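You operate a simulated robot arm through the tools that you are given. There is no shell and no other tool.

You are at the controls of a simulated two-armed robot. One attempt, no reset.

## Task
Move the white hose from the drain union over to the detergent union.
Fine: the hose leads off to the back as before; detergent clamp closed, its wing screw tight; drain clamp left open.

It is judged by the outcome, as a careful person would: the job done as asked, and still so three seconds after it is handed in. It fails if anything else is knocked over, pushed out of place, dropped, spilled or broken.

## Robot
Two 7-joint arms with two-finger parallel grippers on one trunk that stands fixed in place. Base frame: the origin is at the foot of the trunk, x ahead of it, y to its left, z up. Readings come in cm, degrees, newtons and seconds.
The left shoulder is at [6.2, 19.9, 117.9], the right one opposite. With the tool pointing down near the work surface each hand reaches from about 24 to 70 cm from the base axis, measured 20 degrees to its own side. Payload 1.57 kg a hand.
The TCP of each hand is the grasp point between the finger pads, 3 cm short of the fingertips. In the tool frame z runs along the fingers and y along their closing line. The gripper opens to 11 cm. The fingers are 2.4 cm wide and 1.2 cm thick; the gripper's body (4.8 by 11.2 cm) begins 7.8 cm behind the TCP.
Orientation is that of the tool frame in the base frame, as a unit quaternion [w, x, y, z]. With the fingers straight down and closing along the base's y, the tool's x points along the base's -x, its y along +y and its z along -z.

## Interface
- The arms move only by the tool drive_tool. It takes "left_series", "right_series" or both (then of equal length, played together; a hand with none holds still); each is a list of rows, each a list of 7 numbers: the shift along the tool's x, y, z in mm, then the turn, a rotation vector about the tool's x, y, z in degrees, then the gripper command, from -1 (shut) to 1 (fully open), values between in proportion. In form: [[x, y, z, ax, ay, az, fingers], ...]. A call has 1 to 20 rows; each row is the pose to reach, as a shift and turn from the pose commanded when the call began, along the tool's axes at that moment. Each row takes 0.2 s and may step no farther than 5 cm and 8.6 degrees from the row before; otherwise, or with a gripper value out of range, the whole call is refused. A pose out of reach is approached as far as the arm can. The call stops where the force on the tool passes 40 N (or 10 N more than at its start, if that is more) or the arm is blocked; 0.2 s more then pass. Each finger travels about 7.2 cm/s and halts on what it meets, pressing with about 25 N; the grip force reading is that of the motor and also rises with nothing between the fingers. The clock runs only during rows and for 0.2 s after the last one: add rows that repeat a pose to give the fingers time. It gives the time, the measured TCP pose, the force on the tool (base axes), the opening and the grip force at its end, in the units of the frame above (readings bear some noise), with the torque about the TCP (base axes, N m) and any sound that the robot's microphone picked up, and new pictures: "show" is both (left out), scene, wrist or none (wrist: the cameras of the hands that moved).
- Cameras (640 x 400 px; columns grow to the right, rows downward): "scene" is now at [6.75, 5.99, 174.86]; the picture's right is [0.86, -0.51, -0.00], its down [-0.45, -0.75, -0.49] and it looks along [0.25, 0.42, -0.87] (base axes); focal length 323 px, centre (320, 200). "left" rides on the left gripper at [7, -1.6, -14.1] in its tool frame; the picture's right is [0.23, 0.97, 0.00], its down [-0.85, 0.20, -0.48] and it looks along [-0.47, 0.11, 0.88] (tool axes); focal length 222 px, centre (320, 200). "right" rides on the right gripper at [7, 1.6, -14.1] in its tool frame; the picture's right is [-0.23, 0.97, 0.00], its down [-0.86, -0.20, -0.48] and it looks along [-0.47, -0.11, 0.88] (tool axes); focal length 222 px, centre (320, 200). There is no depth. A picture from a camera that has moved, and an enlarged one, comes with that camera's place and axes in the base frame and with its lens.
- lift_body(by): slides the trunk up (or, below 0, down) by that many cm; the arms and the scene camera ride with it, the base frame stays. It gives what a move gives, with no picture.
- aim_head(pan, tilt): turns the head with the scene camera to pan (to the left, within 86 degrees either way) and tilt (down, from -29 to 69), counted from straight ahead of the robot. It gives what a move gives, and a new picture of the scene camera.
- close_up(camera, box): a new picture of the part [left, top, right, bottom] of that camera's present view, enlarged. No time passes.
- hand_in(): hands the job in; it is judged then, once.

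Places have to be worked out from the pictures, the camera data and where the tool is seen. Open the grippers and draw the arms clear of the work before you hand the job in, unless the task says otherwise.

The tools are called after "Emit:" by a JSON object that holds its "method" and its "body". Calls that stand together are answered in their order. drive_tool: Moves the arms, as the interface text tells. Its arguments: {"type":"object","properties":{"left_series":{"type":"array","items":{"type":"array","items":{"type":"number"}}},"right_series":{"type":"array","items":{"type":"array","items":{"type":"number"}}},"show":{"type":"string","enum":["both","scene","wrist","none"]}},"required":[]} The other tools are called the same way: lift_body (by) slides the trunk up or down; aim_head (pan, tilt) turns the head that bears the scene camera; close_up (camera, box) takes an enlarged picture of a part of a camera's view; hand_in () hands the job in.

At the start:

```text
time_s: 0.0
left_position: [31.94, 36.82, 118.08]
left_ee_rot: [-0.001, 0.0, 1.0, -0.001]
left_force: [0.3, -1.1, -0.2]
left_torque: [0.02, -0.01, -0.01]
left_gripper_width: 10.99
left_grip_force: 0.0
right_position: [44.77, 5.89, 113.15]
right_ee_rot: [0.0, 0.0, 1.0, -0.001]
right_force: [-0.4, -0.9, -0.1]
right_torque: [0.02, 0.02, -0.03]
right_gripper_width: 10.99
right_grip_force: 0.0
trunk travel left (down, up): [-77.5, 21.5]
head pan, tilt: [59.3, 60.8]
```

scene: 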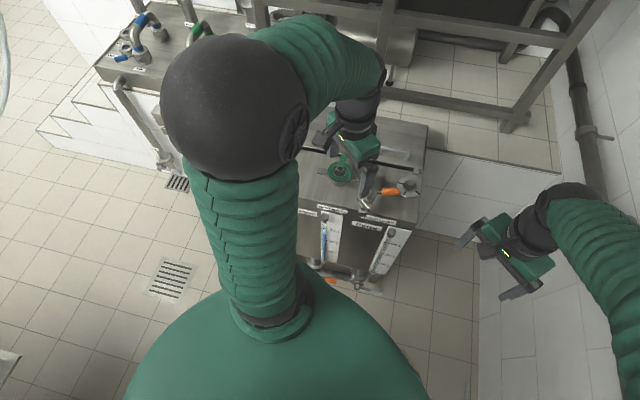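
right: 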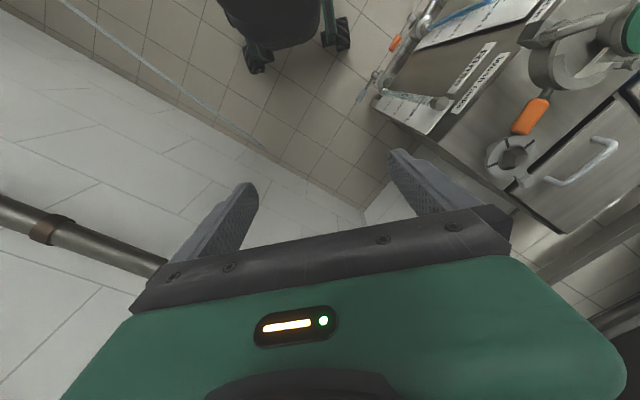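
left: 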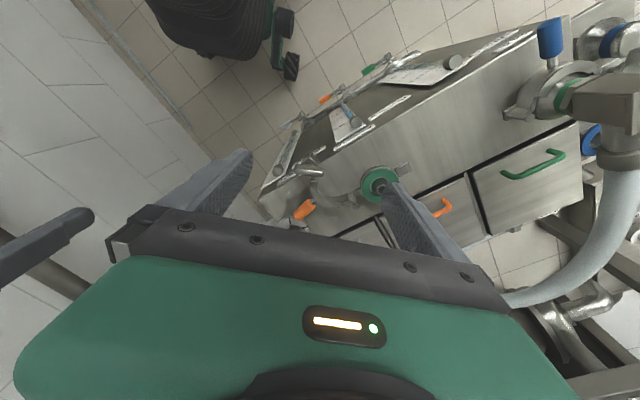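

The left arm blocks the scene view; the wrist view shows a steel cabinet with several unions and a white hose. I'll look closer at the pictures before moving anything.

Emit:
{"method": "close_up", "body": {"camera": "left", "box": [240, 0, 640, 250]}}

Emit:
{"method": "close_up", "body": {"camera": "right", "box": [340, 0, 640, 190]}}

Emit:
{"method": "close_up", "body": {"camera": "scene", "box": [280, 90, 480, 300]}}

Emit:
{"method": "close_up", "body": {"camera": "scene", "box": [80, 0, 300, 140]}}

```text
1.60 times, centred on (440, 125) of left
camera zoom: at [25.09, 35.14, 132.13], right [-0.23, 0.97, 0.0], down [0.86, 0.2, 0.48], along [0.47, 0.11, -0.88], focal length 355 px, centre (128, 320)
```

zoom: 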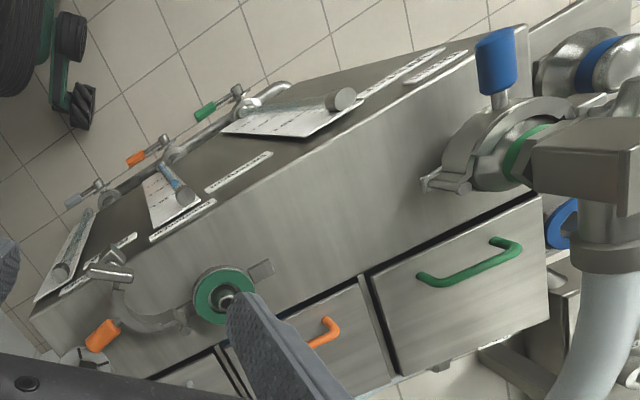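

```text
2.11 times, centred on (490, 95) of right
camera zoom: at [37.78, 7.63, 127.09], right [0.23, 0.97, 0.0], down [0.86, -0.2, 0.48], along [0.47, -0.11, -0.88], focal length 468 px, centre (-38, 421)
```

zoom: 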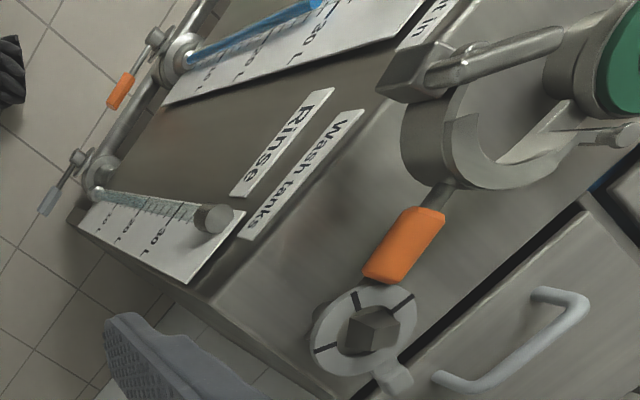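

```text
1.90 times, centred on (380, 195) of scene
camera zoom: at [6.75, 5.99, 174.86], right [0.86, -0.51, 0.0], down [-0.45, -0.75, -0.49], along [0.25, 0.42, -0.87], focal length 616 px, centre (206, 210)
```

zoom: 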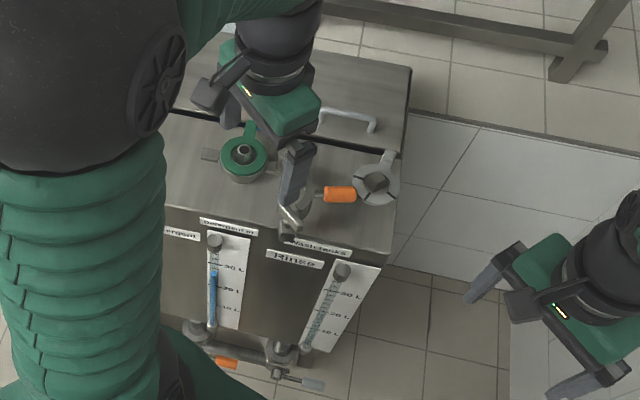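

```text
2.86 times, centred on (190, 70) of scene
camera zoom: at [6.75, 5.99, 174.86], right [0.86, -0.51, 0.0], down [-0.45, -0.75, -0.49], along [0.25, 0.42, -0.87], focal length 924 px, centre (691, 571)
```

zoom: 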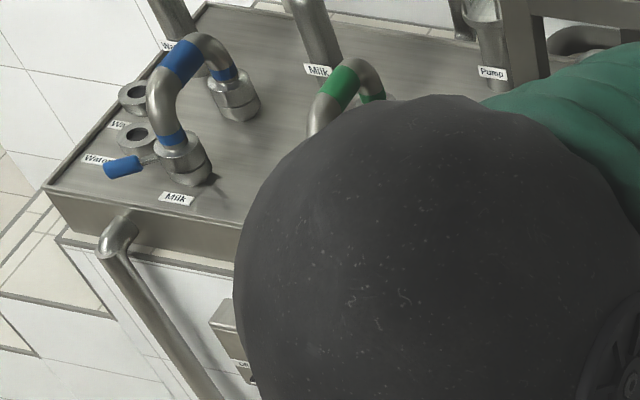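

The closest pictures show a detergent/rinse tank cabinet with unions on top, but the left arm hides much. I'll pan the head to see other portions of the scene.

Emit:
{"method": "aim_head", "body": {"pan": 30, "tilt": 50}}

Emit:
{"method": "aim_head", "body": {"pan": 80, "tilt": 45}}

```text
time_s: 0.9
left_position: [31.92, 36.85, 118.09]
left_ee_rot: [-0.001, 0.0, 1.0, 0.0]
left_force: [0.1, 0.1, -1.0]
left_torque: [0.01, 0.0, -0.03]
left_gripper_width: 11.0
left_grip_force: 0.1
right_position: [44.56, 5.85, 113.05]
right_ee_rot: [0.0, 0.0, 1.0, -0.001]
right_force: [0.3, 0.2, -1.4]
right_torque: [0.01, 0.0, 0.01]
right_gripper_width: 11.0
right_grip_force: 0.1
trunk travel left (down, up): [-77.5, 21.5]
head pan, tilt: [30.0, 50.0]
camera scene: at [10.04, 4.19, 176.21], right [0.5, -0.87, 0.0], down [-0.66, -0.38, -0.64], along [0.55, 0.32, -0.77], focal length 323 px, centre (320, 200)
```

scene: 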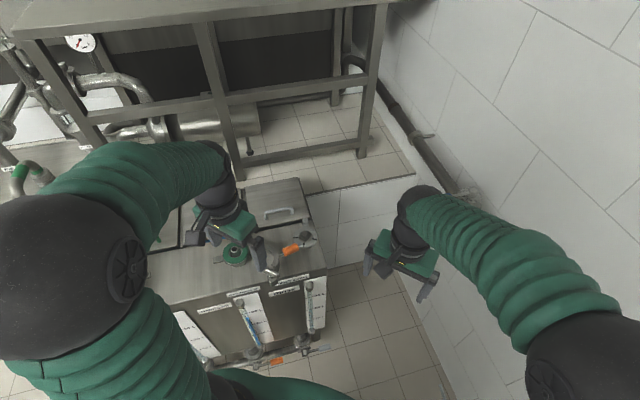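

```text
time_s: 2.1
left_position: [31.92, 36.71, 118.11]
left_ee_rot: [0.001, 0.0, 1.0, 0.0]
left_force: [0.5, 0.1, 0.3]
left_torque: [-0.03, -0.03, -0.02]
left_gripper_width: 10.98
left_grip_force: 0.0
right_position: [44.59, 5.91, 113.01]
right_ee_rot: [0.0, 0.001, 1.0, -0.001]
right_force: [-0.4, -0.3, -0.1]
right_torque: [0.03, -0.03, -0.02]
right_gripper_width: 11.0
right_grip_force: 0.1
trunk travel left (down, up): [-77.5, 21.5]
head pan, tilt: [80.0, 45.0]
camera scene: at [4.81, 8.35, 176.91], right [0.98, -0.17, 0.0], down [-0.12, -0.7, -0.71], along [0.12, 0.7, -0.71], focal length 323 px, centre (320, 200)
```

scene: 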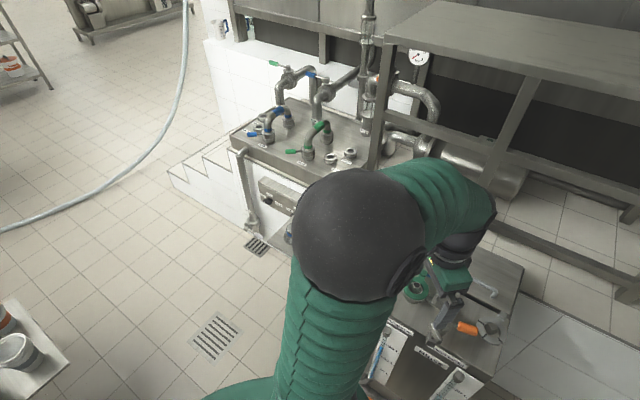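

The green-ringed union seems to be about [42, 53, 89], and the hose fitting farther left, near [17, 76, 95]. I'll raise the left hand a bit and yaw it left so its wrist camera looks over the hose side.

Emit:
{"method": "drive_tool", "body": {"left_series": [[0, 0, -20, 0, 0, -8, 1], [0, 0, -40, 0, 0, -16, 1], [0, 0, -60, 0, 0, -24, 1], [0, 0, -80, 0, 0, -32, 1], [0, 0, -80, 0, 0, -40, 1], [0, 0, -80, 0, 0, -48, 1], [0, 0, -80, 0, 0, -56, 1]], "show": "both"}}

```text
time_s: 3.7
left_position: [31.95, 36.66, 125.96]
left_ee_rot: [0.0, -0.471, 0.882, 0.001]
left_force: [0.3, -0.3, 0.9]
left_torque: [-0.02, 0.02, -0.02]
left_gripper_width: 10.96
left_grip_force: 0.0
right_position: [44.57, 5.82, 113.07]
right_ee_rot: [0.0, 0.0, 1.0, -0.001]
right_force: [0.2, 0.3, -0.4]
right_torque: [0.02, 0.03, 0.05]
right_gripper_width: 11.01
right_grip_force: 0.0
trunk travel left (down, up): [-77.5, 21.5]
head pan, tilt: [80.0, 45.0]
camera scene: at [4.78, 8.34, 176.91], right [0.98, -0.17, 0.0], down [-0.12, -0.7, -0.71], along [0.12, 0.7, -0.71], focal length 323 px, centre (320, 200)
camera left: at [29.51, 29.99, 140.12], right [-0.94, 0.35, 0.0], down [0.31, 0.82, 0.48], along [0.17, 0.45, -0.88], focal length 222 px, centre (320, 200)
```

scene: 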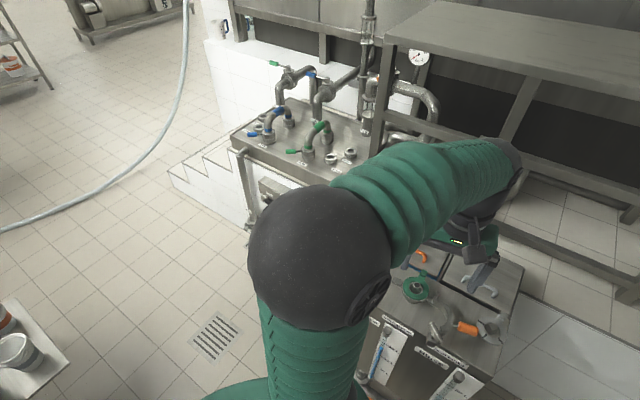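
left: 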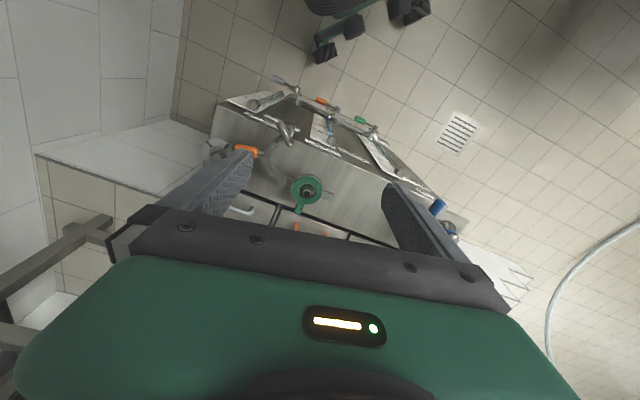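

The wrist view now shows the whole cabinet with the drain side (blue handle) behind the right finger. I'll slide the hand to the left along the cabinet to see the hose union between the fingers.

Emit:
{"method": "drive_tool", "body": {"left_series": [[0, 40, 0, 0, 0, 0, 1], [0, 80, 0, 0, 0, 0, 1], [0, 120, 0, 0, 0, 0, 1], [0, 160, 0, 0, 0, 0, 1], [0, 200, 0, 0, 0, 0, 1], [0, 200, 0, 0, 0, 0, 1]], "show": "both"}}

```text
time_s: 5.1
left_position: [15.43, 48.08, 125.78]
left_ee_rot: [-0.001, -0.47, 0.883, 0.0]
left_force: [-0.3, 0.6, 0.4]
left_torque: [-0.01, 0.01, -0.04]
left_gripper_width: 10.99
left_grip_force: 0.0
right_position: [44.63, 5.92, 112.95]
right_ee_rot: [0.0, 0.0, 1.0, -0.001]
right_force: [0.5, 0.0, -0.4]
right_torque: [-0.02, -0.03, 0.02]
right_gripper_width: 11.01
right_grip_force: 0.1
trunk travel left (down, up): [-77.5, 21.5]
head pan, tilt: [80.0, 45.0]
camera scene: at [4.79, 8.45, 176.9], right [0.98, -0.17, 0.0], down [-0.12, -0.7, -0.71], along [0.12, 0.69, -0.71], focal length 323 px, centre (320, 200)
camera left: at [12.93, 41.41, 139.87], right [-0.93, 0.36, 0.0], down [0.31, 0.82, 0.48], along [0.17, 0.45, -0.88], focal length 222 px, centre (320, 200)
```

scene: 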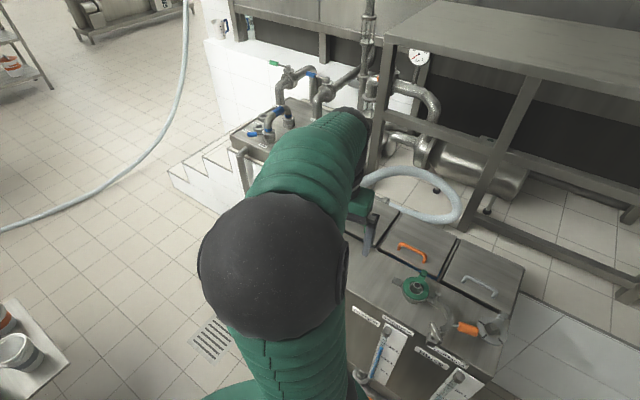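
left: 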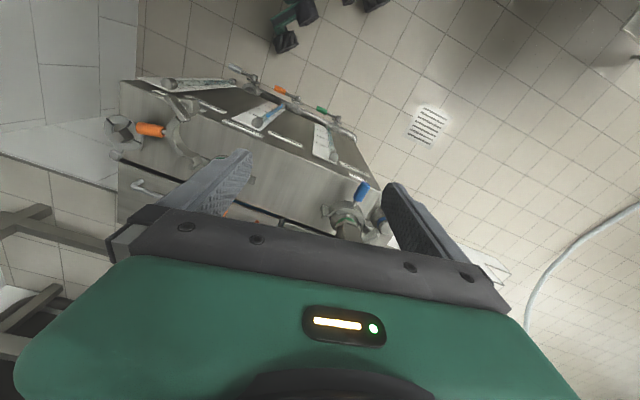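

The scene camera now shows the white hose looping off behind the cabinet towards the rack. I'll zoom on both views.

Emit:
{"method": "close_up", "body": {"camera": "scene", "box": [330, 140, 540, 400]}}

Emit:
{"method": "close_up", "body": {"camera": "left", "box": [90, 60, 430, 260]}}

Emit:
{"method": "close_up", "body": {"camera": "left", "box": [290, 160, 430, 260]}}

```text
1.54 times, centred on (435, 270) of scene
camera zoom: at [4.79, 8.45, 176.9], right [0.98, -0.17, 0.0], down [-0.12, -0.7, -0.71], along [0.12, 0.69, -0.71], focal length 497 px, centre (143, 92)
```

zoom: 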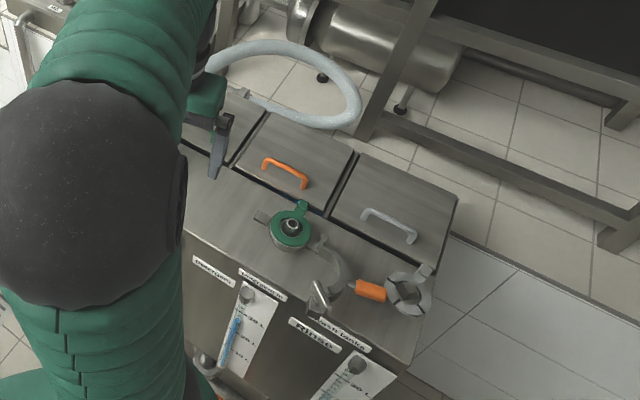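

```text
1.88 times, centred on (260, 160) of left
camera zoom: at [12.93, 41.41, 139.87], right [-0.93, 0.36, 0.0], down [0.31, 0.82, 0.48], along [0.17, 0.45, -0.88], focal length 418 px, centre (433, 275)
```

zoom: 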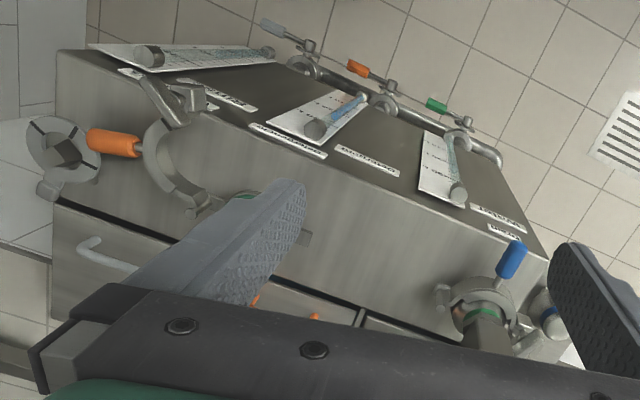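

```text
4.00 times, centred on (360, 210) of left
camera zoom: at [12.93, 41.41, 139.87], right [-0.93, 0.36, 0.0], down [0.31, 0.82, 0.48], along [0.17, 0.45, -0.88], focal length 888 px, centre (160, 160)
```

zoom: 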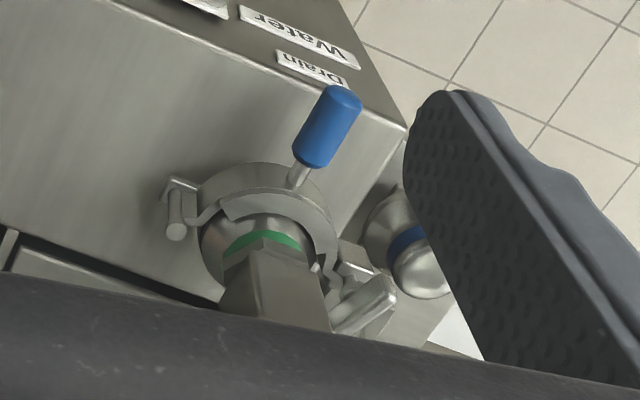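

Labels at the far left read "Water" and "Drain"; the hose end sits there with a closed clamp with a blue handle. I'll read the other labels and the open clamp at the other union with close-ups.

Emit:
{"method": "close_up", "body": {"camera": "right", "box": [480, 0, 640, 100]}}

Emit:
{"method": "close_up", "body": {"camera": "scene", "box": [370, 250, 530, 350]}}

Emit:
{"method": "close_up", "body": {"camera": "left", "box": [200, 90, 360, 190]}}

Emit:
{"method": "close_up", "body": {"camera": "left", "box": [95, 75, 255, 175]}}

```text
4.00 times, centred on (560, 50) of right
camera zoom: at [37.75, 7.6, 127.09], right [0.23, 0.97, 0.0], down [0.86, -0.2, 0.48], along [0.47, -0.11, -0.88], focal length 888 px, centre (-640, 800)
```

zoom: 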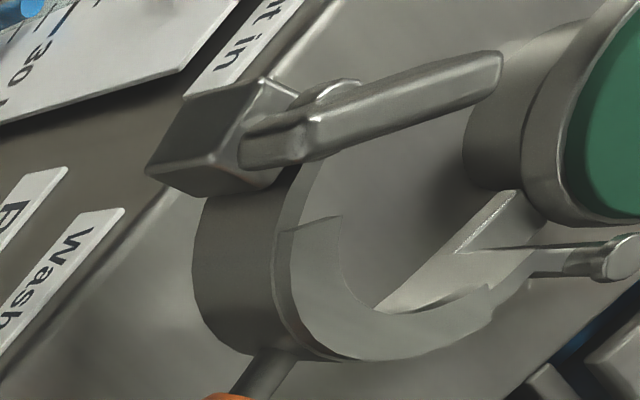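

```text
4.00 times, centred on (450, 300) of scene
camera zoom: at [4.79, 8.45, 176.9], right [0.98, -0.17, 0.0], down [-0.12, -0.7, -0.71], along [0.12, 0.69, -0.71], focal length 1293 px, centre (-200, -200)
```

zoom: 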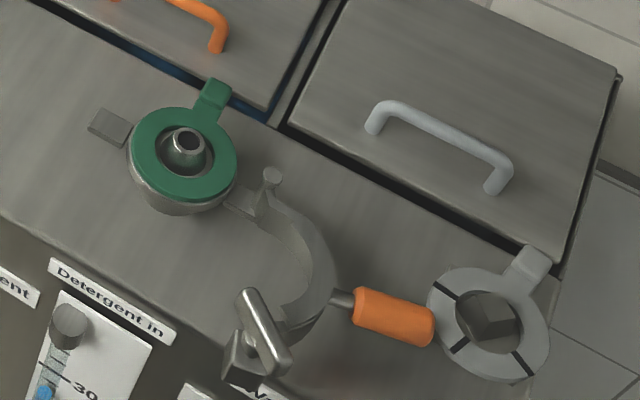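

```text
4.00 times, centred on (280, 140) of left
camera zoom: at [12.93, 41.41, 139.87], right [-0.93, 0.36, 0.0], down [0.31, 0.82, 0.48], along [0.17, 0.45, -0.88], focal length 888 px, centre (480, 440)
```

zoom: 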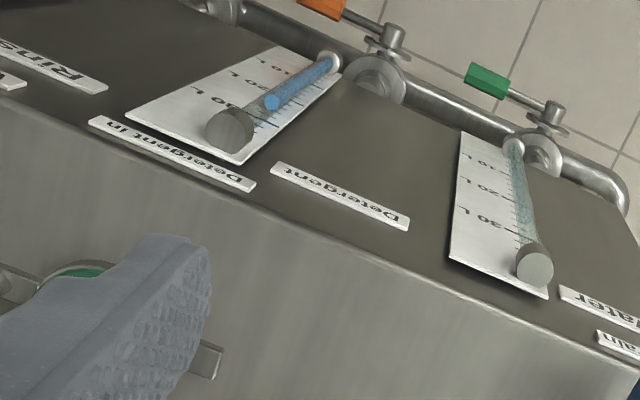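

```text
4.00 times, centred on (175, 125) of left
camera zoom: at [12.93, 41.41, 139.87], right [-0.93, 0.36, 0.0], down [0.31, 0.82, 0.48], along [0.17, 0.45, -0.88], focal length 888 px, centre (900, 500)
```

zoom: 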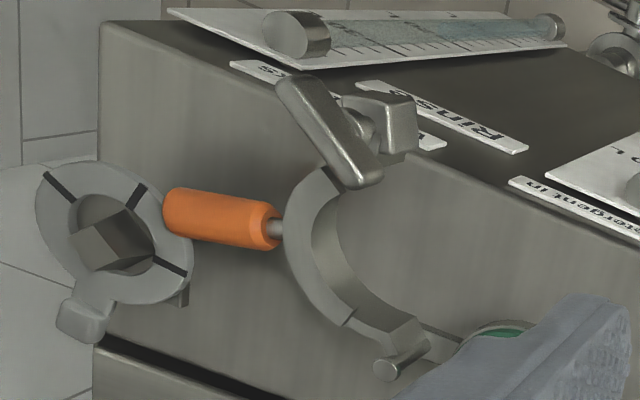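

The "Detergent in" label sits under the green-gasket union, so that's the target; its clamp half is swung open with the orange handle and wing screw. Before moving the right arm out of the way I'll check what's on the right side of the robot.

Emit:
{"method": "aim_head", "body": {"pan": -20, "tilt": 45}}

Emit:
{"method": "aim_head", "body": {"pan": 20, "tilt": 30}}

```text
time_s: 6.9
left_position: [15.38, 48.02, 125.89]
left_ee_rot: [0.001, -0.47, 0.883, 0.0]
left_force: [-0.3, -0.1, -0.9]
left_torque: [0.01, -0.01, -0.01]
left_gripper_width: 10.99
left_grip_force: 0.0
right_position: [44.65, 5.89, 113.01]
right_ee_rot: [0.0, 0.0, 1.0, -0.001]
right_force: [-0.6, -0.2, 0.0]
right_torque: [0.05, -0.01, 0.01]
right_gripper_width: 11.02
right_grip_force: 0.0
trunk travel left (down, up): [-77.5, 21.5]
head pan, tilt: [-20.0, 45.0]
camera scene: at [10.96, -2.41, 176.92], right [-0.34, -0.94, 0.0], down [-0.67, 0.24, -0.71], along [0.66, -0.24, -0.71], focal length 323 px, centre (320, 200)
```

scene: 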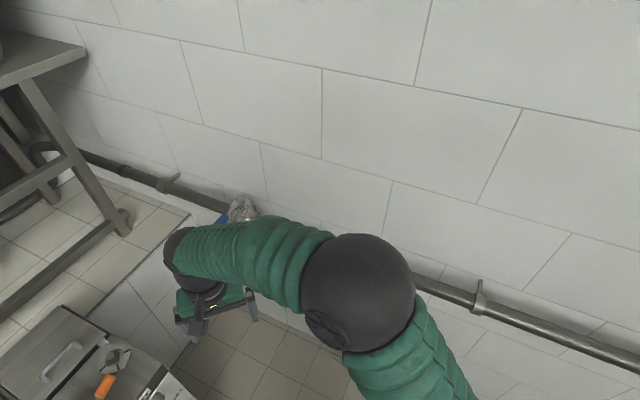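

```text
time_s: 8.0
left_position: [15.36, 48.13, 125.79]
left_ee_rot: [0.0, -0.47, 0.883, 0.0]
left_force: [-0.6, 0.4, 0.3]
left_torque: [0.01, 0.0, -0.02]
left_gripper_width: 11.01
left_grip_force: 0.0
right_position: [44.61, 5.95, 113.01]
right_ee_rot: [0.0, -0.001, 1.0, 0.0]
right_force: [0.0, -0.2, -0.4]
right_torque: [-0.01, 0.0, 0.03]
right_gripper_width: 11.02
right_grip_force: 0.0
trunk travel left (down, up): [-77.5, 21.5]
head pan, tilt: [20.0, 30.0]
camera scene: at [11.82, 3.47, 179.16], right [0.34, -0.94, 0.0], down [-0.47, -0.17, -0.86], along [0.81, 0.3, -0.5], focal length 323 px, centre (320, 200)
```

scene: 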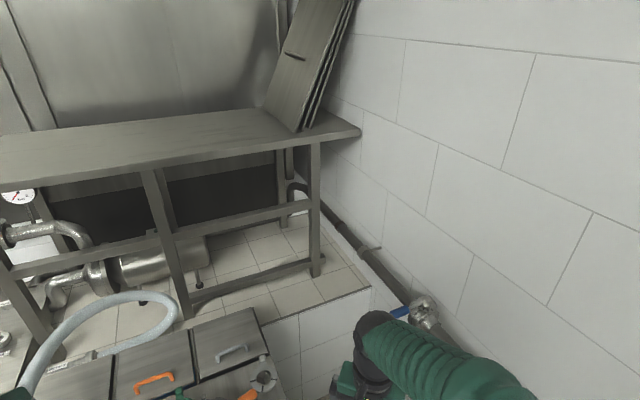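

A wall stands to the front right but with room to spare. I'll draw the right hand back towards the body and then bring the left hand to the front so the head camera can view the drain union unobstructed.

Emit:
{"method": "drive_tool", "body": {"right_series": [[25, -30, 0, 0, 0, 0, 1], [50, -60, 0, 0, 0, 0, 1], [75, -90, 0, 0, 0, 0, 1], [100, -120, 0, 0, 0, 0, 1], [125, -150, 0, 0, 0, 0, 1], [150, -180, 0, 0, 0, 0, 1]], "show": "none"}}

Emit:
{"method": "aim_head", "body": {"pan": 70, "tilt": 55}}

```text
time_s: 9.3
left_position: [15.13, 47.95, 125.9]
left_ee_rot: [0.001, -0.469, 0.883, 0.0]
left_force: [-0.3, -0.1, -0.2]
left_torque: [0.02, 0.0, -0.02]
left_gripper_width: 10.98
left_grip_force: 0.0
right_position: [29.38, -12.13, 113.05]
right_ee_rot: [0.001, 0.0, 1.0, 0.0]
right_force: [0.6, -0.5, -0.2]
right_torque: [-0.01, 0.0, -0.03]
right_gripper_width: 10.99
right_grip_force: 0.1
trunk travel left (down, up): [-77.5, 21.5]
head pan, tilt: [20.0, 30.0]
```

```text
time_s: 10.5
left_position: [15.41, 48.18, 125.91]
left_ee_rot: [0.0, -0.469, 0.883, -0.001]
left_force: [0.2, -0.5, 0.1]
left_torque: [0.0, 0.02, -0.01]
left_gripper_width: 10.99
left_grip_force: 0.0
right_position: [29.48, -12.09, 113.12]
right_ee_rot: [0.0, -0.001, 1.0, -0.001]
right_force: [0.2, -0.7, 0.1]
right_torque: [-0.01, -0.01, -0.01]
right_gripper_width: 11.0
right_grip_force: 0.1
trunk travel left (down, up): [-77.5, 21.5]
head pan, tilt: [70.0, 55.0]
camera scene: at [5.68, 7.05, 175.58], right [0.94, -0.34, 0.0], down [-0.28, -0.77, -0.57], along [0.2, 0.54, -0.82], focal length 323 px, centre (320, 200)
```

scene: 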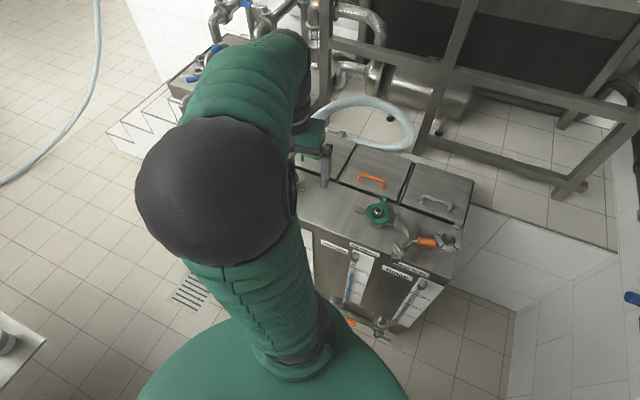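

I'll sweep the left hand to the right front, turning the wrist back, at the same height.

Emit:
{"method": "drive_tool", "body": {"left_series": [[15, -35, 0, 0, 0, 5, 1], [30, -70, 0, 0, 0, 10, 1], [45, -105, 0, 0, 0, 15, 1], [60, -140, 0, 0, 0, 20, 1], [75, -175, 0, 0, 0, 25, 1], [90, -210, 0, 0, 0, 30, 1], [105, -245, 0, 0, 0, 35, 1], [120, -280, 0, 0, 0, 40, 1], [135, -315, 0, 0, 0, 45, 1], [150, -350, 0, 0, 0, 50, 1], [165, -385, 0, 0, 0, 56, 1], [177, -420, 0, 0, 0, 56, 1]], "show": "scene"}}

```text
time_s: 13.1
left_position: [40.16, 9.81, 125.85]
left_ee_rot: [0.0, 0.0, 1.0, 0.001]
left_force: [1.0, -0.9, -0.2]
left_torque: [0.0, 0.03, 0.01]
left_gripper_width: 10.99
left_grip_force: 0.1
left hand out of reach, approached as far as the arm can: row 4, 5, 6
right_position: [29.7, -12.29, 113.03]
right_ee_rot: [-0.002, 0.0, 1.0, 0.001]
right_force: [-0.2, -0.2, -0.7]
right_torque: [0.02, 0.03, 0.03]
right_gripper_width: 10.98
right_grip_force: 0.1
trunk travel left (down, up): [-77.5, 21.5]
head pan, tilt: [70.0, 55.0]
camera scene: at [6.06, 6.71, 175.57], right [0.94, -0.34, 0.0], down [-0.28, -0.77, -0.57], along [0.19, 0.54, -0.82], focal length 323 px, centre (320, 200)
```

scene: 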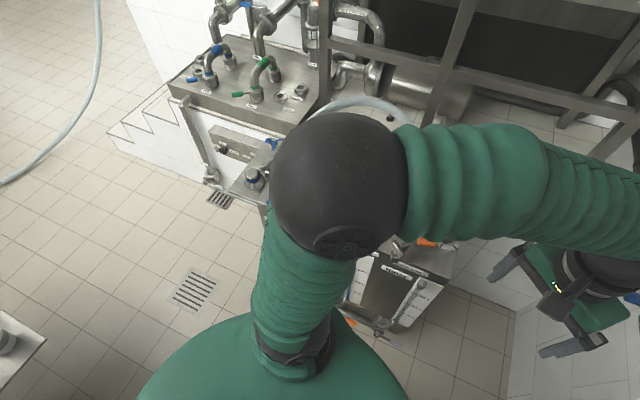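

The elbow now hides the middle of the cabinet, but the left end shows; I'll zoom there, then raise the trunk for a higher vantage.

Emit:
{"method": "close_up", "body": {"camera": "scene", "box": [160, 90, 320, 230]}}

Emit:
{"method": "lift_body", "body": {"by": 15}}

Emit:
{"method": "drive_tool", "body": {"left_series": [[0, 0, 40, 0, 0, 0, 1], [0, 0, 80, 0, 0, 0, 1], [0, 0, 120, 0, 0, 0, 1], [0, 0, 160, 0, 0, 0, 1], [0, 0, 200, 0, 0, 0, 1], [0, 0, 240, 0, 0, 0, 1], [0, 0, 280, 0, 0, 0, 1]], "show": "scene"}}

```text
2.86 times, centred on (240, 160) of scene
camera zoom: at [6.06, 6.71, 175.57], right [0.94, -0.34, 0.0], down [-0.28, -0.77, -0.57], along [0.19, 0.54, -0.82], focal length 924 px, centre (549, 314)
```

zoom: 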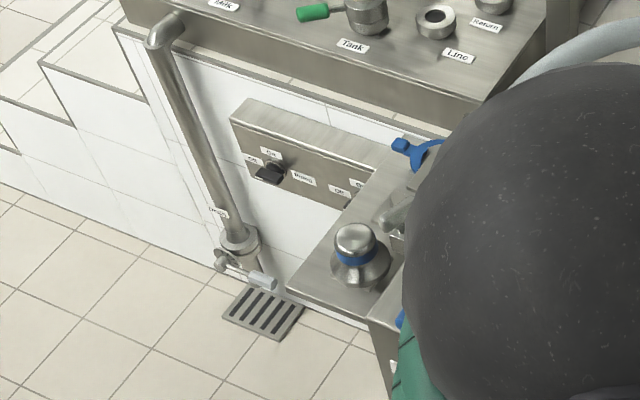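

```text
time_s: 14.9
left_position: [40.11, 9.92, 141.03]
left_ee_rot: [0.0, 0.0, 1.0, 0.0]
left_force: [0.5, 0.0, 0.3]
left_torque: [0.0, 0.0, 0.0]
left_gripper_width: 11.0
left_grip_force: 0.0
right_position: [29.47, -12.16, 128.05]
right_ee_rot: [0.0, -0.001, 1.0, 0.0]
right_force: [-0.7, -0.2, 0.6]
right_torque: [0.02, -0.01, 0.0]
right_gripper_width: 11.0
right_grip_force: 0.1
trunk travel left (down, up): [-92.5, 6.5]
head pan, tilt: [70.0, 55.0]
```

```text
time_s: 16.5
left_position: [40.3, 9.79, 112.69]
left_ee_rot: [-0.001, 0.0, 1.0, 0.001]
left_force: [0.1, 0.0, 0.2]
left_torque: [-0.02, 0.0, 0.03]
left_gripper_width: 10.98
left_grip_force: 0.0
right_position: [29.65, -12.25, 128.09]
right_ee_rot: [-0.001, -0.001, 1.0, 0.0]
right_force: [-0.2, -0.2, -0.5]
right_torque: [0.01, 0.0, 0.01]
right_gripper_width: 11.0
right_grip_force: 0.0
trunk travel left (down, up): [-92.5, 6.5]
head pan, tilt: [70.0, 55.0]
camera scene: at [6.05, 6.81, 190.57], right [0.94, -0.34, 0.0], down [-0.28, -0.77, -0.57], along [0.19, 0.54, -0.82], focal length 323 px, centre (320, 200)
```

scene: 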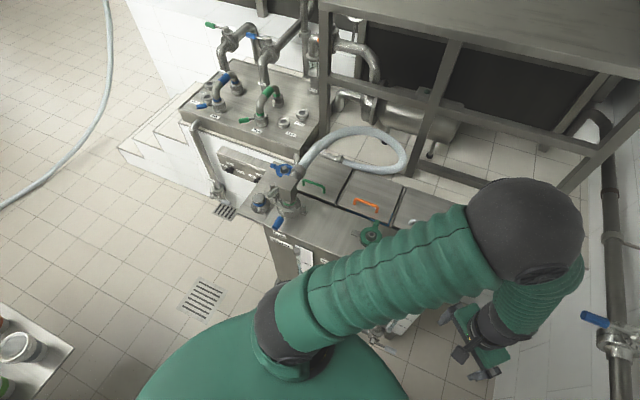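

The view of the drain union is now clear. I'll zoom in on it, the detergent union, and the hose path.

Emit:
{"method": "close_up", "body": {"camera": "scene", "box": [235, 145, 325, 245]}}

Emit:
{"method": "close_up", "body": {"camera": "scene", "box": [230, 110, 430, 260]}}

Emit:
{"method": "close_up", "body": {"camera": "scene", "box": [265, 155, 315, 220]}}

```text
4.00 times, centred on (280, 195) of scene
camera zoom: at [6.05, 6.81, 190.57], right [0.94, -0.34, 0.0], down [-0.28, -0.77, -0.57], along [0.19, 0.54, -0.82], focal length 1293 px, centre (480, 220)
```

zoom: 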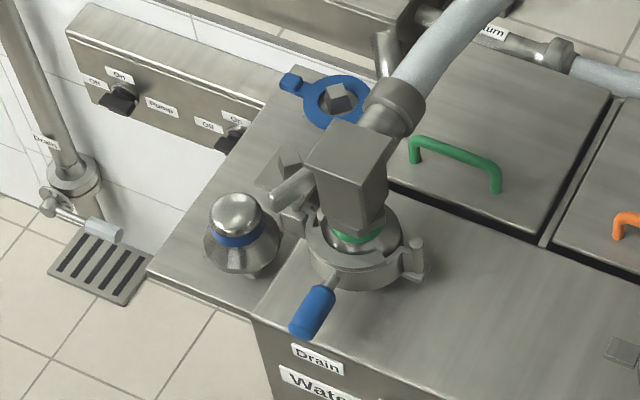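

```text
2.67 times, centred on (330, 185) of scene
camera zoom: at [6.05, 6.81, 190.57], right [0.94, -0.34, 0.0], down [-0.28, -0.77, -0.57], along [0.19, 0.54, -0.82], focal length 862 px, centre (293, 240)
```

zoom: 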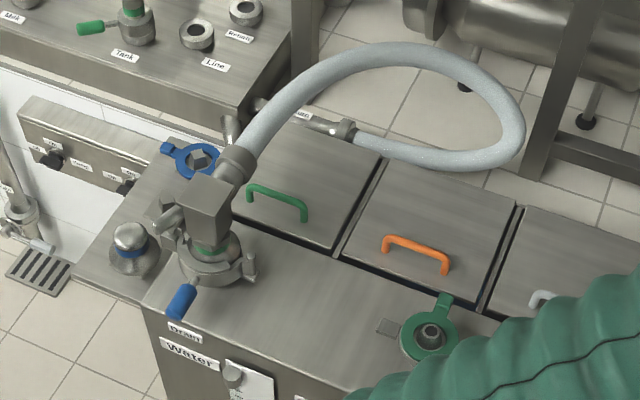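

```text
6.15 times, centred on (290, 188) of scene
camera zoom: at [6.05, 6.81, 190.57], right [0.94, -0.34, 0.0], down [-0.28, -0.77, -0.57], along [0.19, 0.54, -0.82], focal length 1989 px, centre (505, 277)
```

zoom: 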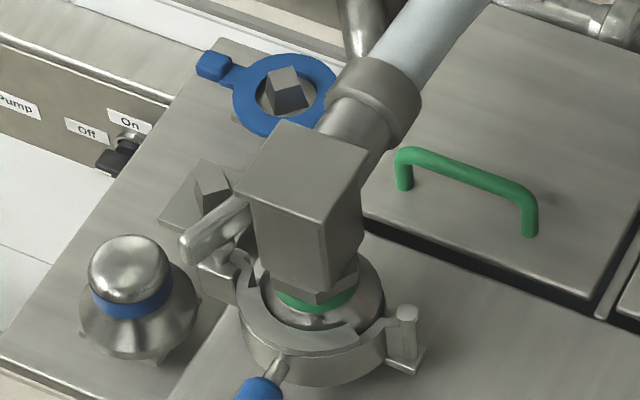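

Now the drain union is clear: block-shaped hose fitting (about 5 cm square, top ≈ z 108, centred near [18, 71]), clamp ring with hinge on its right, wing screw on its left, cabinet heading about 46°. I'll bring the left hand in front of it to look at the wing screw closely.

Emit:
{"method": "drive_tool", "body": {"left_series": [[0, 0, -40, 0, 0, 0, 1], [0, 0, -80, 0, 0, 0, 1], [0, 0, -120, 0, 0, 0, 1], [22, 34, -120, 0, 0, -3, 1], [44, 68, -120, 0, 0, -6, 1], [66, 101, -120, 0, 0, -9, 1], [88, 135, -120, 0, 0, -12, 1], [110, 169, -120, 0, 0, -15, 1], [132, 203, -120, 0, 0, -18, 1], [154, 237, -120, 0, 0, -21, 1], [175, 270, -120, 0, 0, -24, 1], [197, 304, -120, 0, 0, -27, 1], [219, 338, -120, 0, 0, -30, 1], [241, 372, -120, 0, 0, -33, 1], [263, 406, -120, 0, 0, -36, 1], [285, 439, -120, 0, 0, -39, 1], [307, 473, -120, 0, 0, -42, 1], [329, 507, -120, 0, 0, -46, 1], [329, 507, -80, 0, 0, -46, 1], [329, 507, -33, 0, 0, -46, 1]], "show": "both"}}

```text
time_s: 20.7
left_position: [7.18, 61.03, 116.15]
left_ee_rot: [-0.001, -0.392, 0.92, 0.0]
left_force: [0.8, -0.1, 0.6]
left_torque: [-0.02, -0.02, 0.0]
left_gripper_width: 10.99
left_grip_force: 0.0
left hand out of reach, approached as far as the arm can: row 9, 10
right_position: [29.57, -11.82, 128.05]
right_ee_rot: [0.0, 0.0, 1.0, -0.001]
right_force: [0.3, 0.7, -0.1]
right_torque: [-0.01, 0.01, 0.01]
right_gripper_width: 11.02
right_grip_force: 0.1
trunk travel left (down, up): [-92.5, 6.5]
head pan, tilt: [70.0, 55.0]
camera scene: at [5.77, 7.43, 190.56], right [0.94, -0.34, 0.0], down [-0.28, -0.77, -0.57], along [0.2, 0.54, -0.82], focal length 323 px, centre (320, 200)
camera left: at [3.59, 54.77, 130.18], right [-0.86, 0.51, 0.0], down [0.45, 0.75, 0.48], along [0.24, 0.41, -0.88], focal length 222 px, centre (320, 200)
```

scene: 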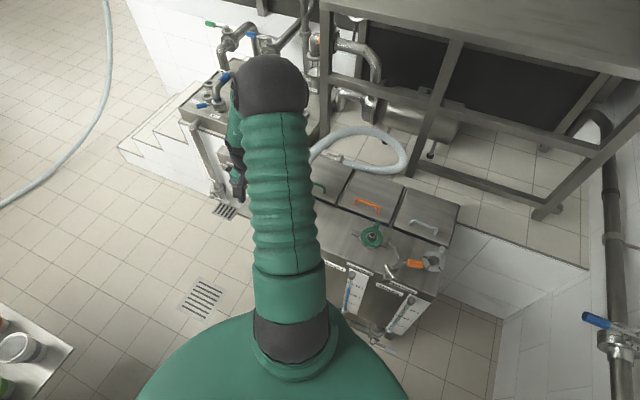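
left: 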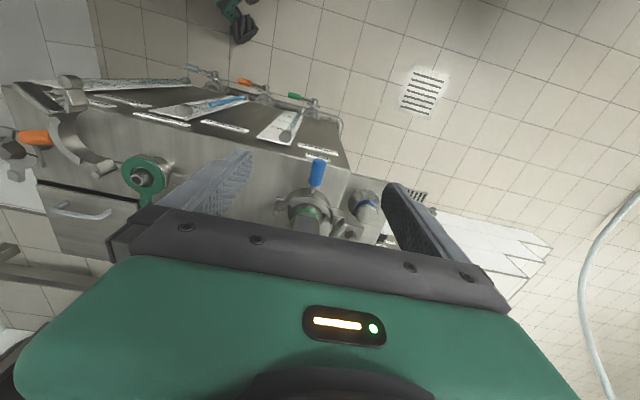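

Emit:
{"method": "close_up", "body": {"camera": "left", "box": [260, 140, 400, 250]}}

Emit:
{"method": "close_up", "body": {"camera": "left", "box": [0, 60, 200, 220]}}

Emit:
{"method": "close_up", "body": {"camera": "scene", "box": [330, 200, 460, 290]}}

```text
3.64 times, centred on (330, 195) of left
camera zoom: at [3.59, 54.77, 130.18], right [-0.86, 0.51, 0.0], down [0.45, 0.75, 0.48], along [0.24, 0.41, -0.88], focal length 808 px, centre (284, 218)
```

zoom: 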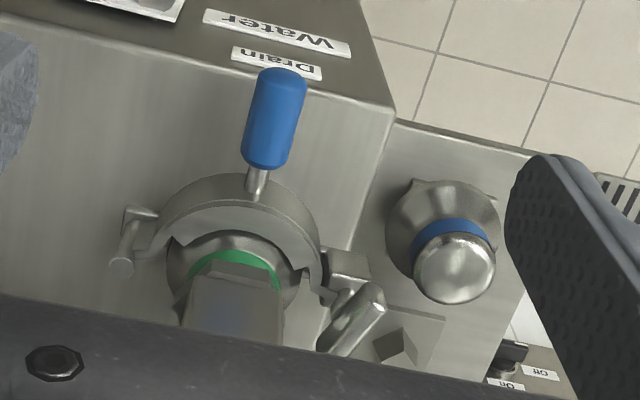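

```text
2.50 times, centred on (100, 140) of left
camera zoom: at [3.59, 54.77, 130.18], right [-0.86, 0.51, 0.0], down [0.45, 0.75, 0.48], along [0.24, 0.41, -0.88], focal length 555 px, centre (870, 350)
```

zoom: 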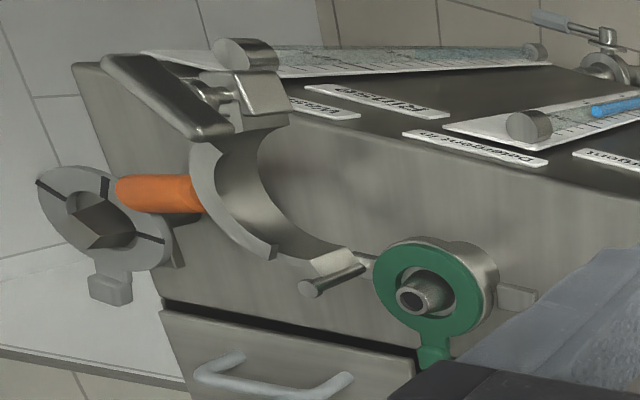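

```text
4.44 times, centred on (395, 245) of scene
camera zoom: at [5.77, 7.43, 190.56], right [0.94, -0.34, 0.0], down [-0.28, -0.77, -0.57], along [0.2, 0.54, -0.82], focal length 1436 px, centre (-13, 0)
```

zoom: 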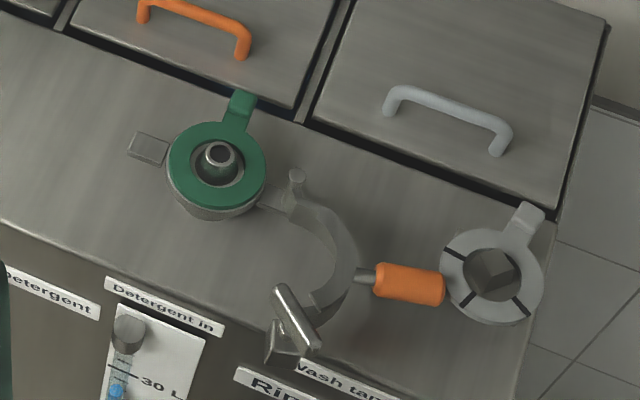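

I now judge: clamp plane z ≈ 90.5, drain union centre ≈ [18.3, 74.6], detergent union centre ≈ [41.1, 52.0]; the wing bar of the drain clamp is horizontal on a vertical screw near [14.1, 80.3, 93]. I'll shift the hand left/forward to look straight at that wing bar.

Emit:
{"method": "drive_tool", "body": {"left_series": [[-15, 25, 0, 0, 0, 0, 1], [-30, 50, 0, 0, 0, 0, 1], [-45, 75, 0, 0, 0, 0, 1], [-57, 99, 0, 0, 0, 0, 1], [-57, 99, 0, 0, 0, 0, 1]], "show": "both"}}

Emit:
{"method": "close_up", "body": {"camera": "left", "box": [220, 110, 400, 222]}}

```text
time_s: 21.9
left_position: [3.71, 71.75, 116.37]
left_ee_rot: [0.0, -0.391, 0.921, 0.001]
left_force: [-0.1, -0.3, -0.8]
left_torque: [-0.01, 0.02, 0.01]
left_gripper_width: 11.0
left_grip_force: 0.1
right_position: [29.42, -11.92, 128.03]
right_ee_rot: [0.0, 0.0, 1.0, 0.0]
right_force: [0.6, -0.3, 0.2]
right_torque: [-0.03, -0.02, 0.01]
right_gripper_width: 10.98
right_grip_force: 0.1
trunk travel left (down, up): [-92.5, 6.5]
head pan, tilt: [70.0, 55.0]
camera scene: at [5.64, 7.34, 190.56], right [0.94, -0.34, 0.0], down [-0.28, -0.77, -0.57], along [0.2, 0.54, -0.82], focal length 323 px, centre (320, 200)
camera left: at [0.05, 65.54, 130.42], right [-0.86, 0.51, 0.0], down [0.45, 0.75, 0.48], along [0.25, 0.41, -0.88], focal length 222 px, centre (320, 200)
```

scene: 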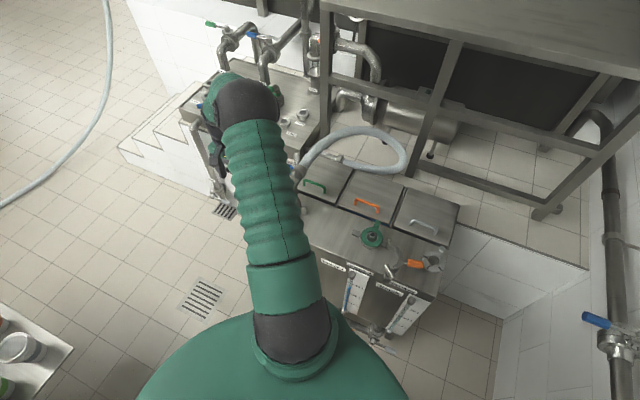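
left: 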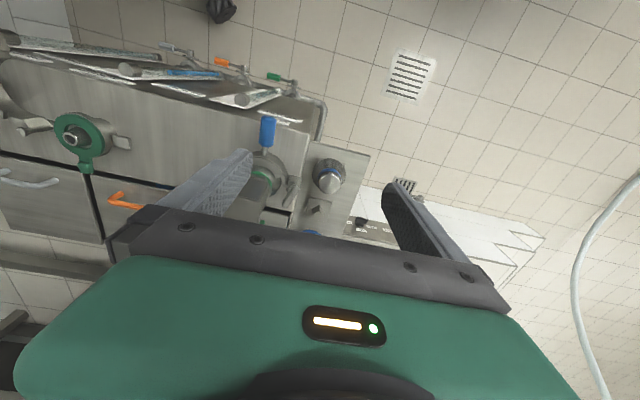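

```text
3.56 times, centred on (310, 166) of left
camera zoom: at [0.05, 65.54, 130.42], right [-0.86, 0.51, 0.0], down [0.45, 0.75, 0.48], along [0.25, 0.41, -0.88], focal length 790 px, centre (356, 321)
```

zoom: 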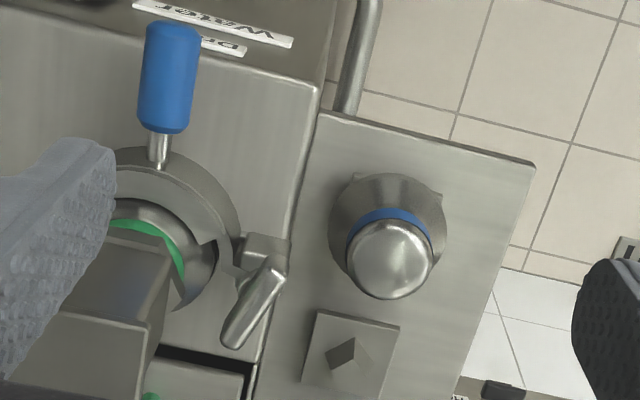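

The wing seems like a lever over the block; I'll zoom in more to see where its pivot is.

Emit:
{"method": "close_up", "body": {"camera": "left", "box": [260, 160, 320, 212]}}

Emit:
{"method": "close_up", "body": {"camera": "scene", "box": [365, 240, 425, 290]}}

Emit:
{"method": "close_up", "body": {"camera": "left", "box": [0, 80, 140, 180]}}

```text
7.69 times, centred on (290, 186) of left
camera zoom: at [0.05, 65.54, 130.42], right [-0.86, 0.51, 0.0], down [0.45, 0.75, 0.48], along [0.25, 0.41, -0.88], focal length 1709 px, centre (551, 308)
```

zoom: 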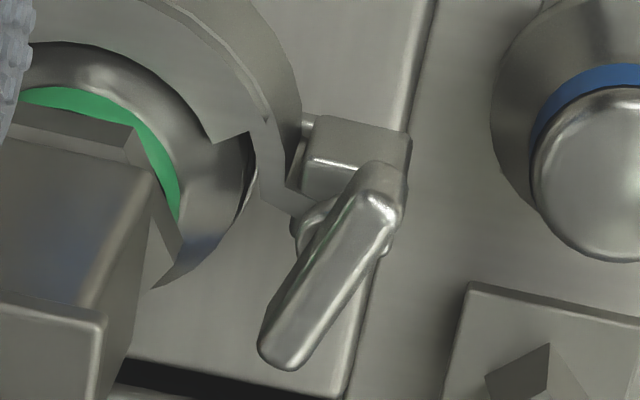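

```text
8.00 times, centred on (395, 265) of scene
camera zoom: at [5.64, 7.34, 190.56], right [0.94, -0.34, 0.0], down [-0.28, -0.77, -0.57], along [0.2, 0.54, -0.82], focal length 2586 px, centre (-280, -320)
```

zoom: 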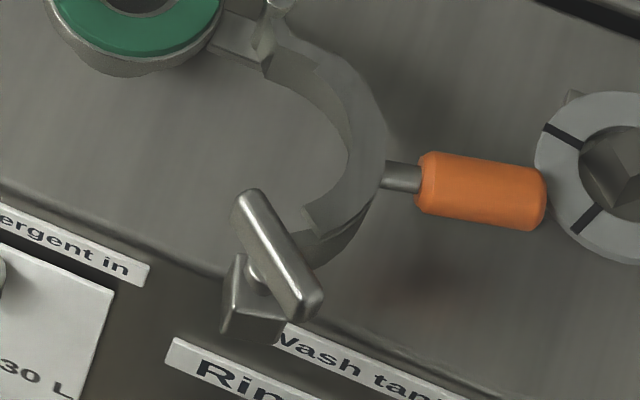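

```text
4.00 times, centred on (70, 130) of left
camera zoom: at [0.05, 65.54, 130.42], right [-0.86, 0.51, 0.0], down [0.45, 0.75, 0.48], along [0.25, 0.41, -0.88], focal length 888 px, centre (1320, 480)
```

zoom: 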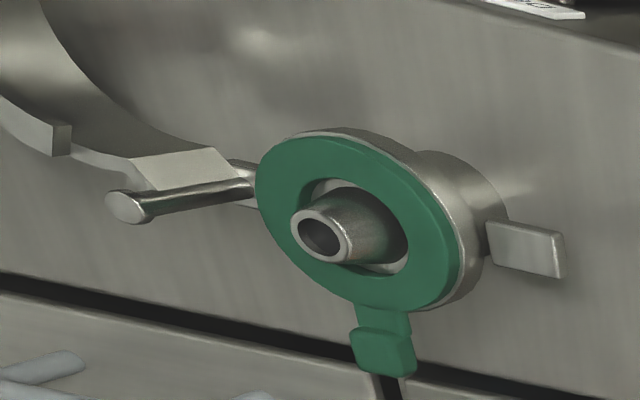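

The wing bar is a 4.8 cm horizontal bar on a vertical screw: centre ≈ [13.2, 78.1, 96.5], heading about 26°, diametrically opposite the hinge. I'll narrow the gripper to ~3 cm, align it across the bar, and hover above it.

Emit:
{"method": "drive_tool", "body": {"left_series": [[0, 0, 0, 0, 0, 0, -0.45], [-28, -6, 0, 0, 0, 5, -0.45], [-56, -12, 0, 0, 0, 10, -0.45], [-84, -18, 20, 0, 0, 15, -0.45], [-112, -24, 40, 0, 0, 20, -0.45], [-112, -24, 60, 0, 0, 20, -0.45], [-112, -24, 60, 0, 0, 20, -0.45]], "show": "wrist"}}

Emit:
{"method": "close_up", "body": {"camera": "left", "box": [220, 90, 420, 220]}}

```text
time_s: 23.5
left_position: [13.48, 78.1, 110.4]
left_ee_rot: [0.0, -0.225, 0.974, -0.001]
left_force: [-0.6, -0.1, 0.1]
left_torque: [0.02, -0.03, -0.01]
left_gripper_width: 3.06
left_grip_force: 0.2
right_position: [29.46, -12.04, 128.09]
right_ee_rot: [-0.001, 0.0, 1.0, 0.0]
right_force: [0.8, -0.1, -0.1]
right_torque: [0.01, 0.01, -0.01]
right_gripper_width: 11.03
right_grip_force: 0.0
trunk travel left (down, up): [-92.5, 6.5]
head pan, tilt: [70.0, 55.0]
camera left: at [7.93, 73.45, 124.44], right [-0.63, 0.78, 0.0], down [0.68, 0.55, 0.48], along [0.37, 0.3, -0.88], focal length 222 px, centre (320, 200)
```

left: 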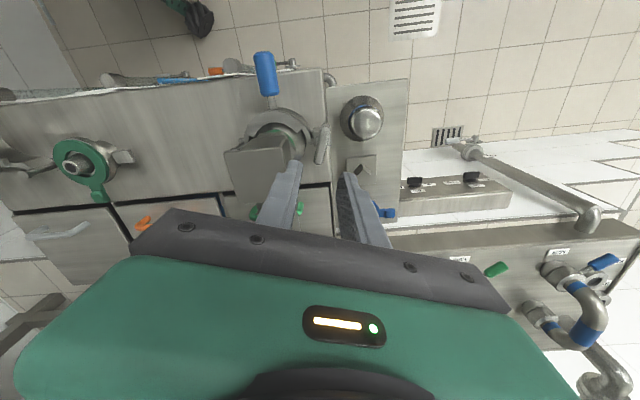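

```text
3.08 times, centred on (320, 155) of left
camera zoom: at [7.93, 73.45, 124.44], right [-0.63, 0.78, 0.0], down [0.68, 0.55, 0.48], along [0.37, 0.3, -0.88], focal length 684 px, centre (320, 338)
```

zoom: 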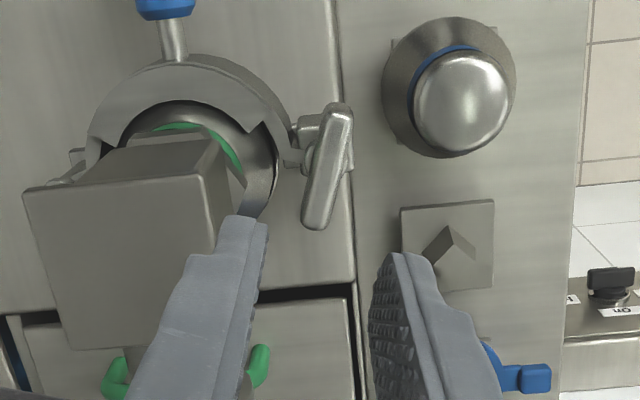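

The bar centre works out to [13.45, 78.3], matching the TCP to within 2 mm; bar heading ~29°. I'll turn 3° to match and descend so the fingertips straddle the bar.

Emit:
{"method": "drive_tool", "body": {"left_series": [[0, 0, 30, 0, 0, -3, -0.45], [0, 1, 60, 0, 0, -3, -0.45], [0, 2, 85, 0, 0, -3, -0.45], [0, 2, 105, 0, 0, -3, -0.45], [0, 2, 115, 0, 0, -3, -0.45]], "show": "wrist"}}

Emit:
{"method": "close_up", "body": {"camera": "left", "box": [220, 90, 420, 220]}}

```text
time_s: 24.7
left_position: [13.34, 78.35, 98.91]
left_ee_rot: [-0.001, -0.251, 0.968, -0.001]
left_force: [0.3, -0.8, -0.1]
left_torque: [0.03, -0.01, 0.01]
left_gripper_width: 3.04
left_grip_force: 0.1
right_position: [29.49, -12.09, 128.14]
right_ee_rot: [0.0, 0.0, 1.0, -0.001]
right_force: [-0.5, -0.6, 0.3]
right_torque: [0.0, -0.04, 0.01]
right_gripper_width: 11.01
right_grip_force: 0.1
trunk travel left (down, up): [-92.5, 6.5]
head pan, tilt: [70.0, 55.0]
camera left: at [8.12, 73.43, 112.97], right [-0.67, 0.74, 0.0], down [0.65, 0.59, 0.48], along [0.35, 0.32, -0.88], focal length 222 px, centre (320, 200)
```

left: 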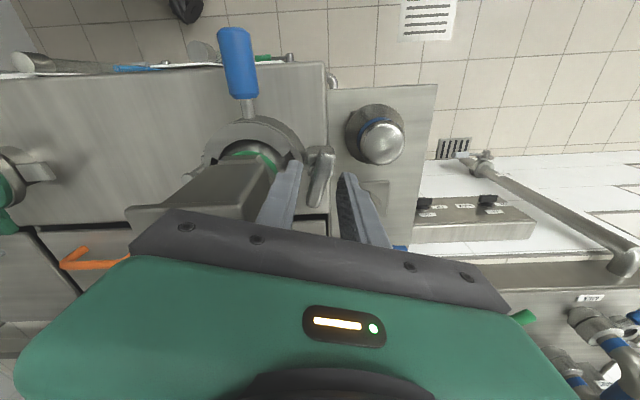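

```text
3.08 times, centred on (320, 155) of left
camera zoom: at [8.12, 73.43, 112.97], right [-0.67, 0.74, 0.0], down [0.65, 0.59, 0.48], along [0.35, 0.32, -0.88], focal length 684 px, centre (320, 338)
```

zoom: 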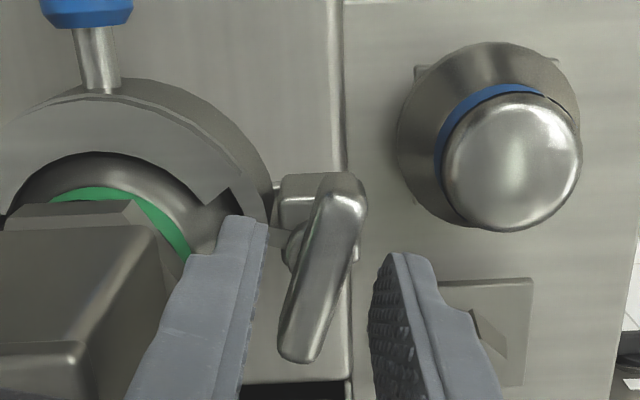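

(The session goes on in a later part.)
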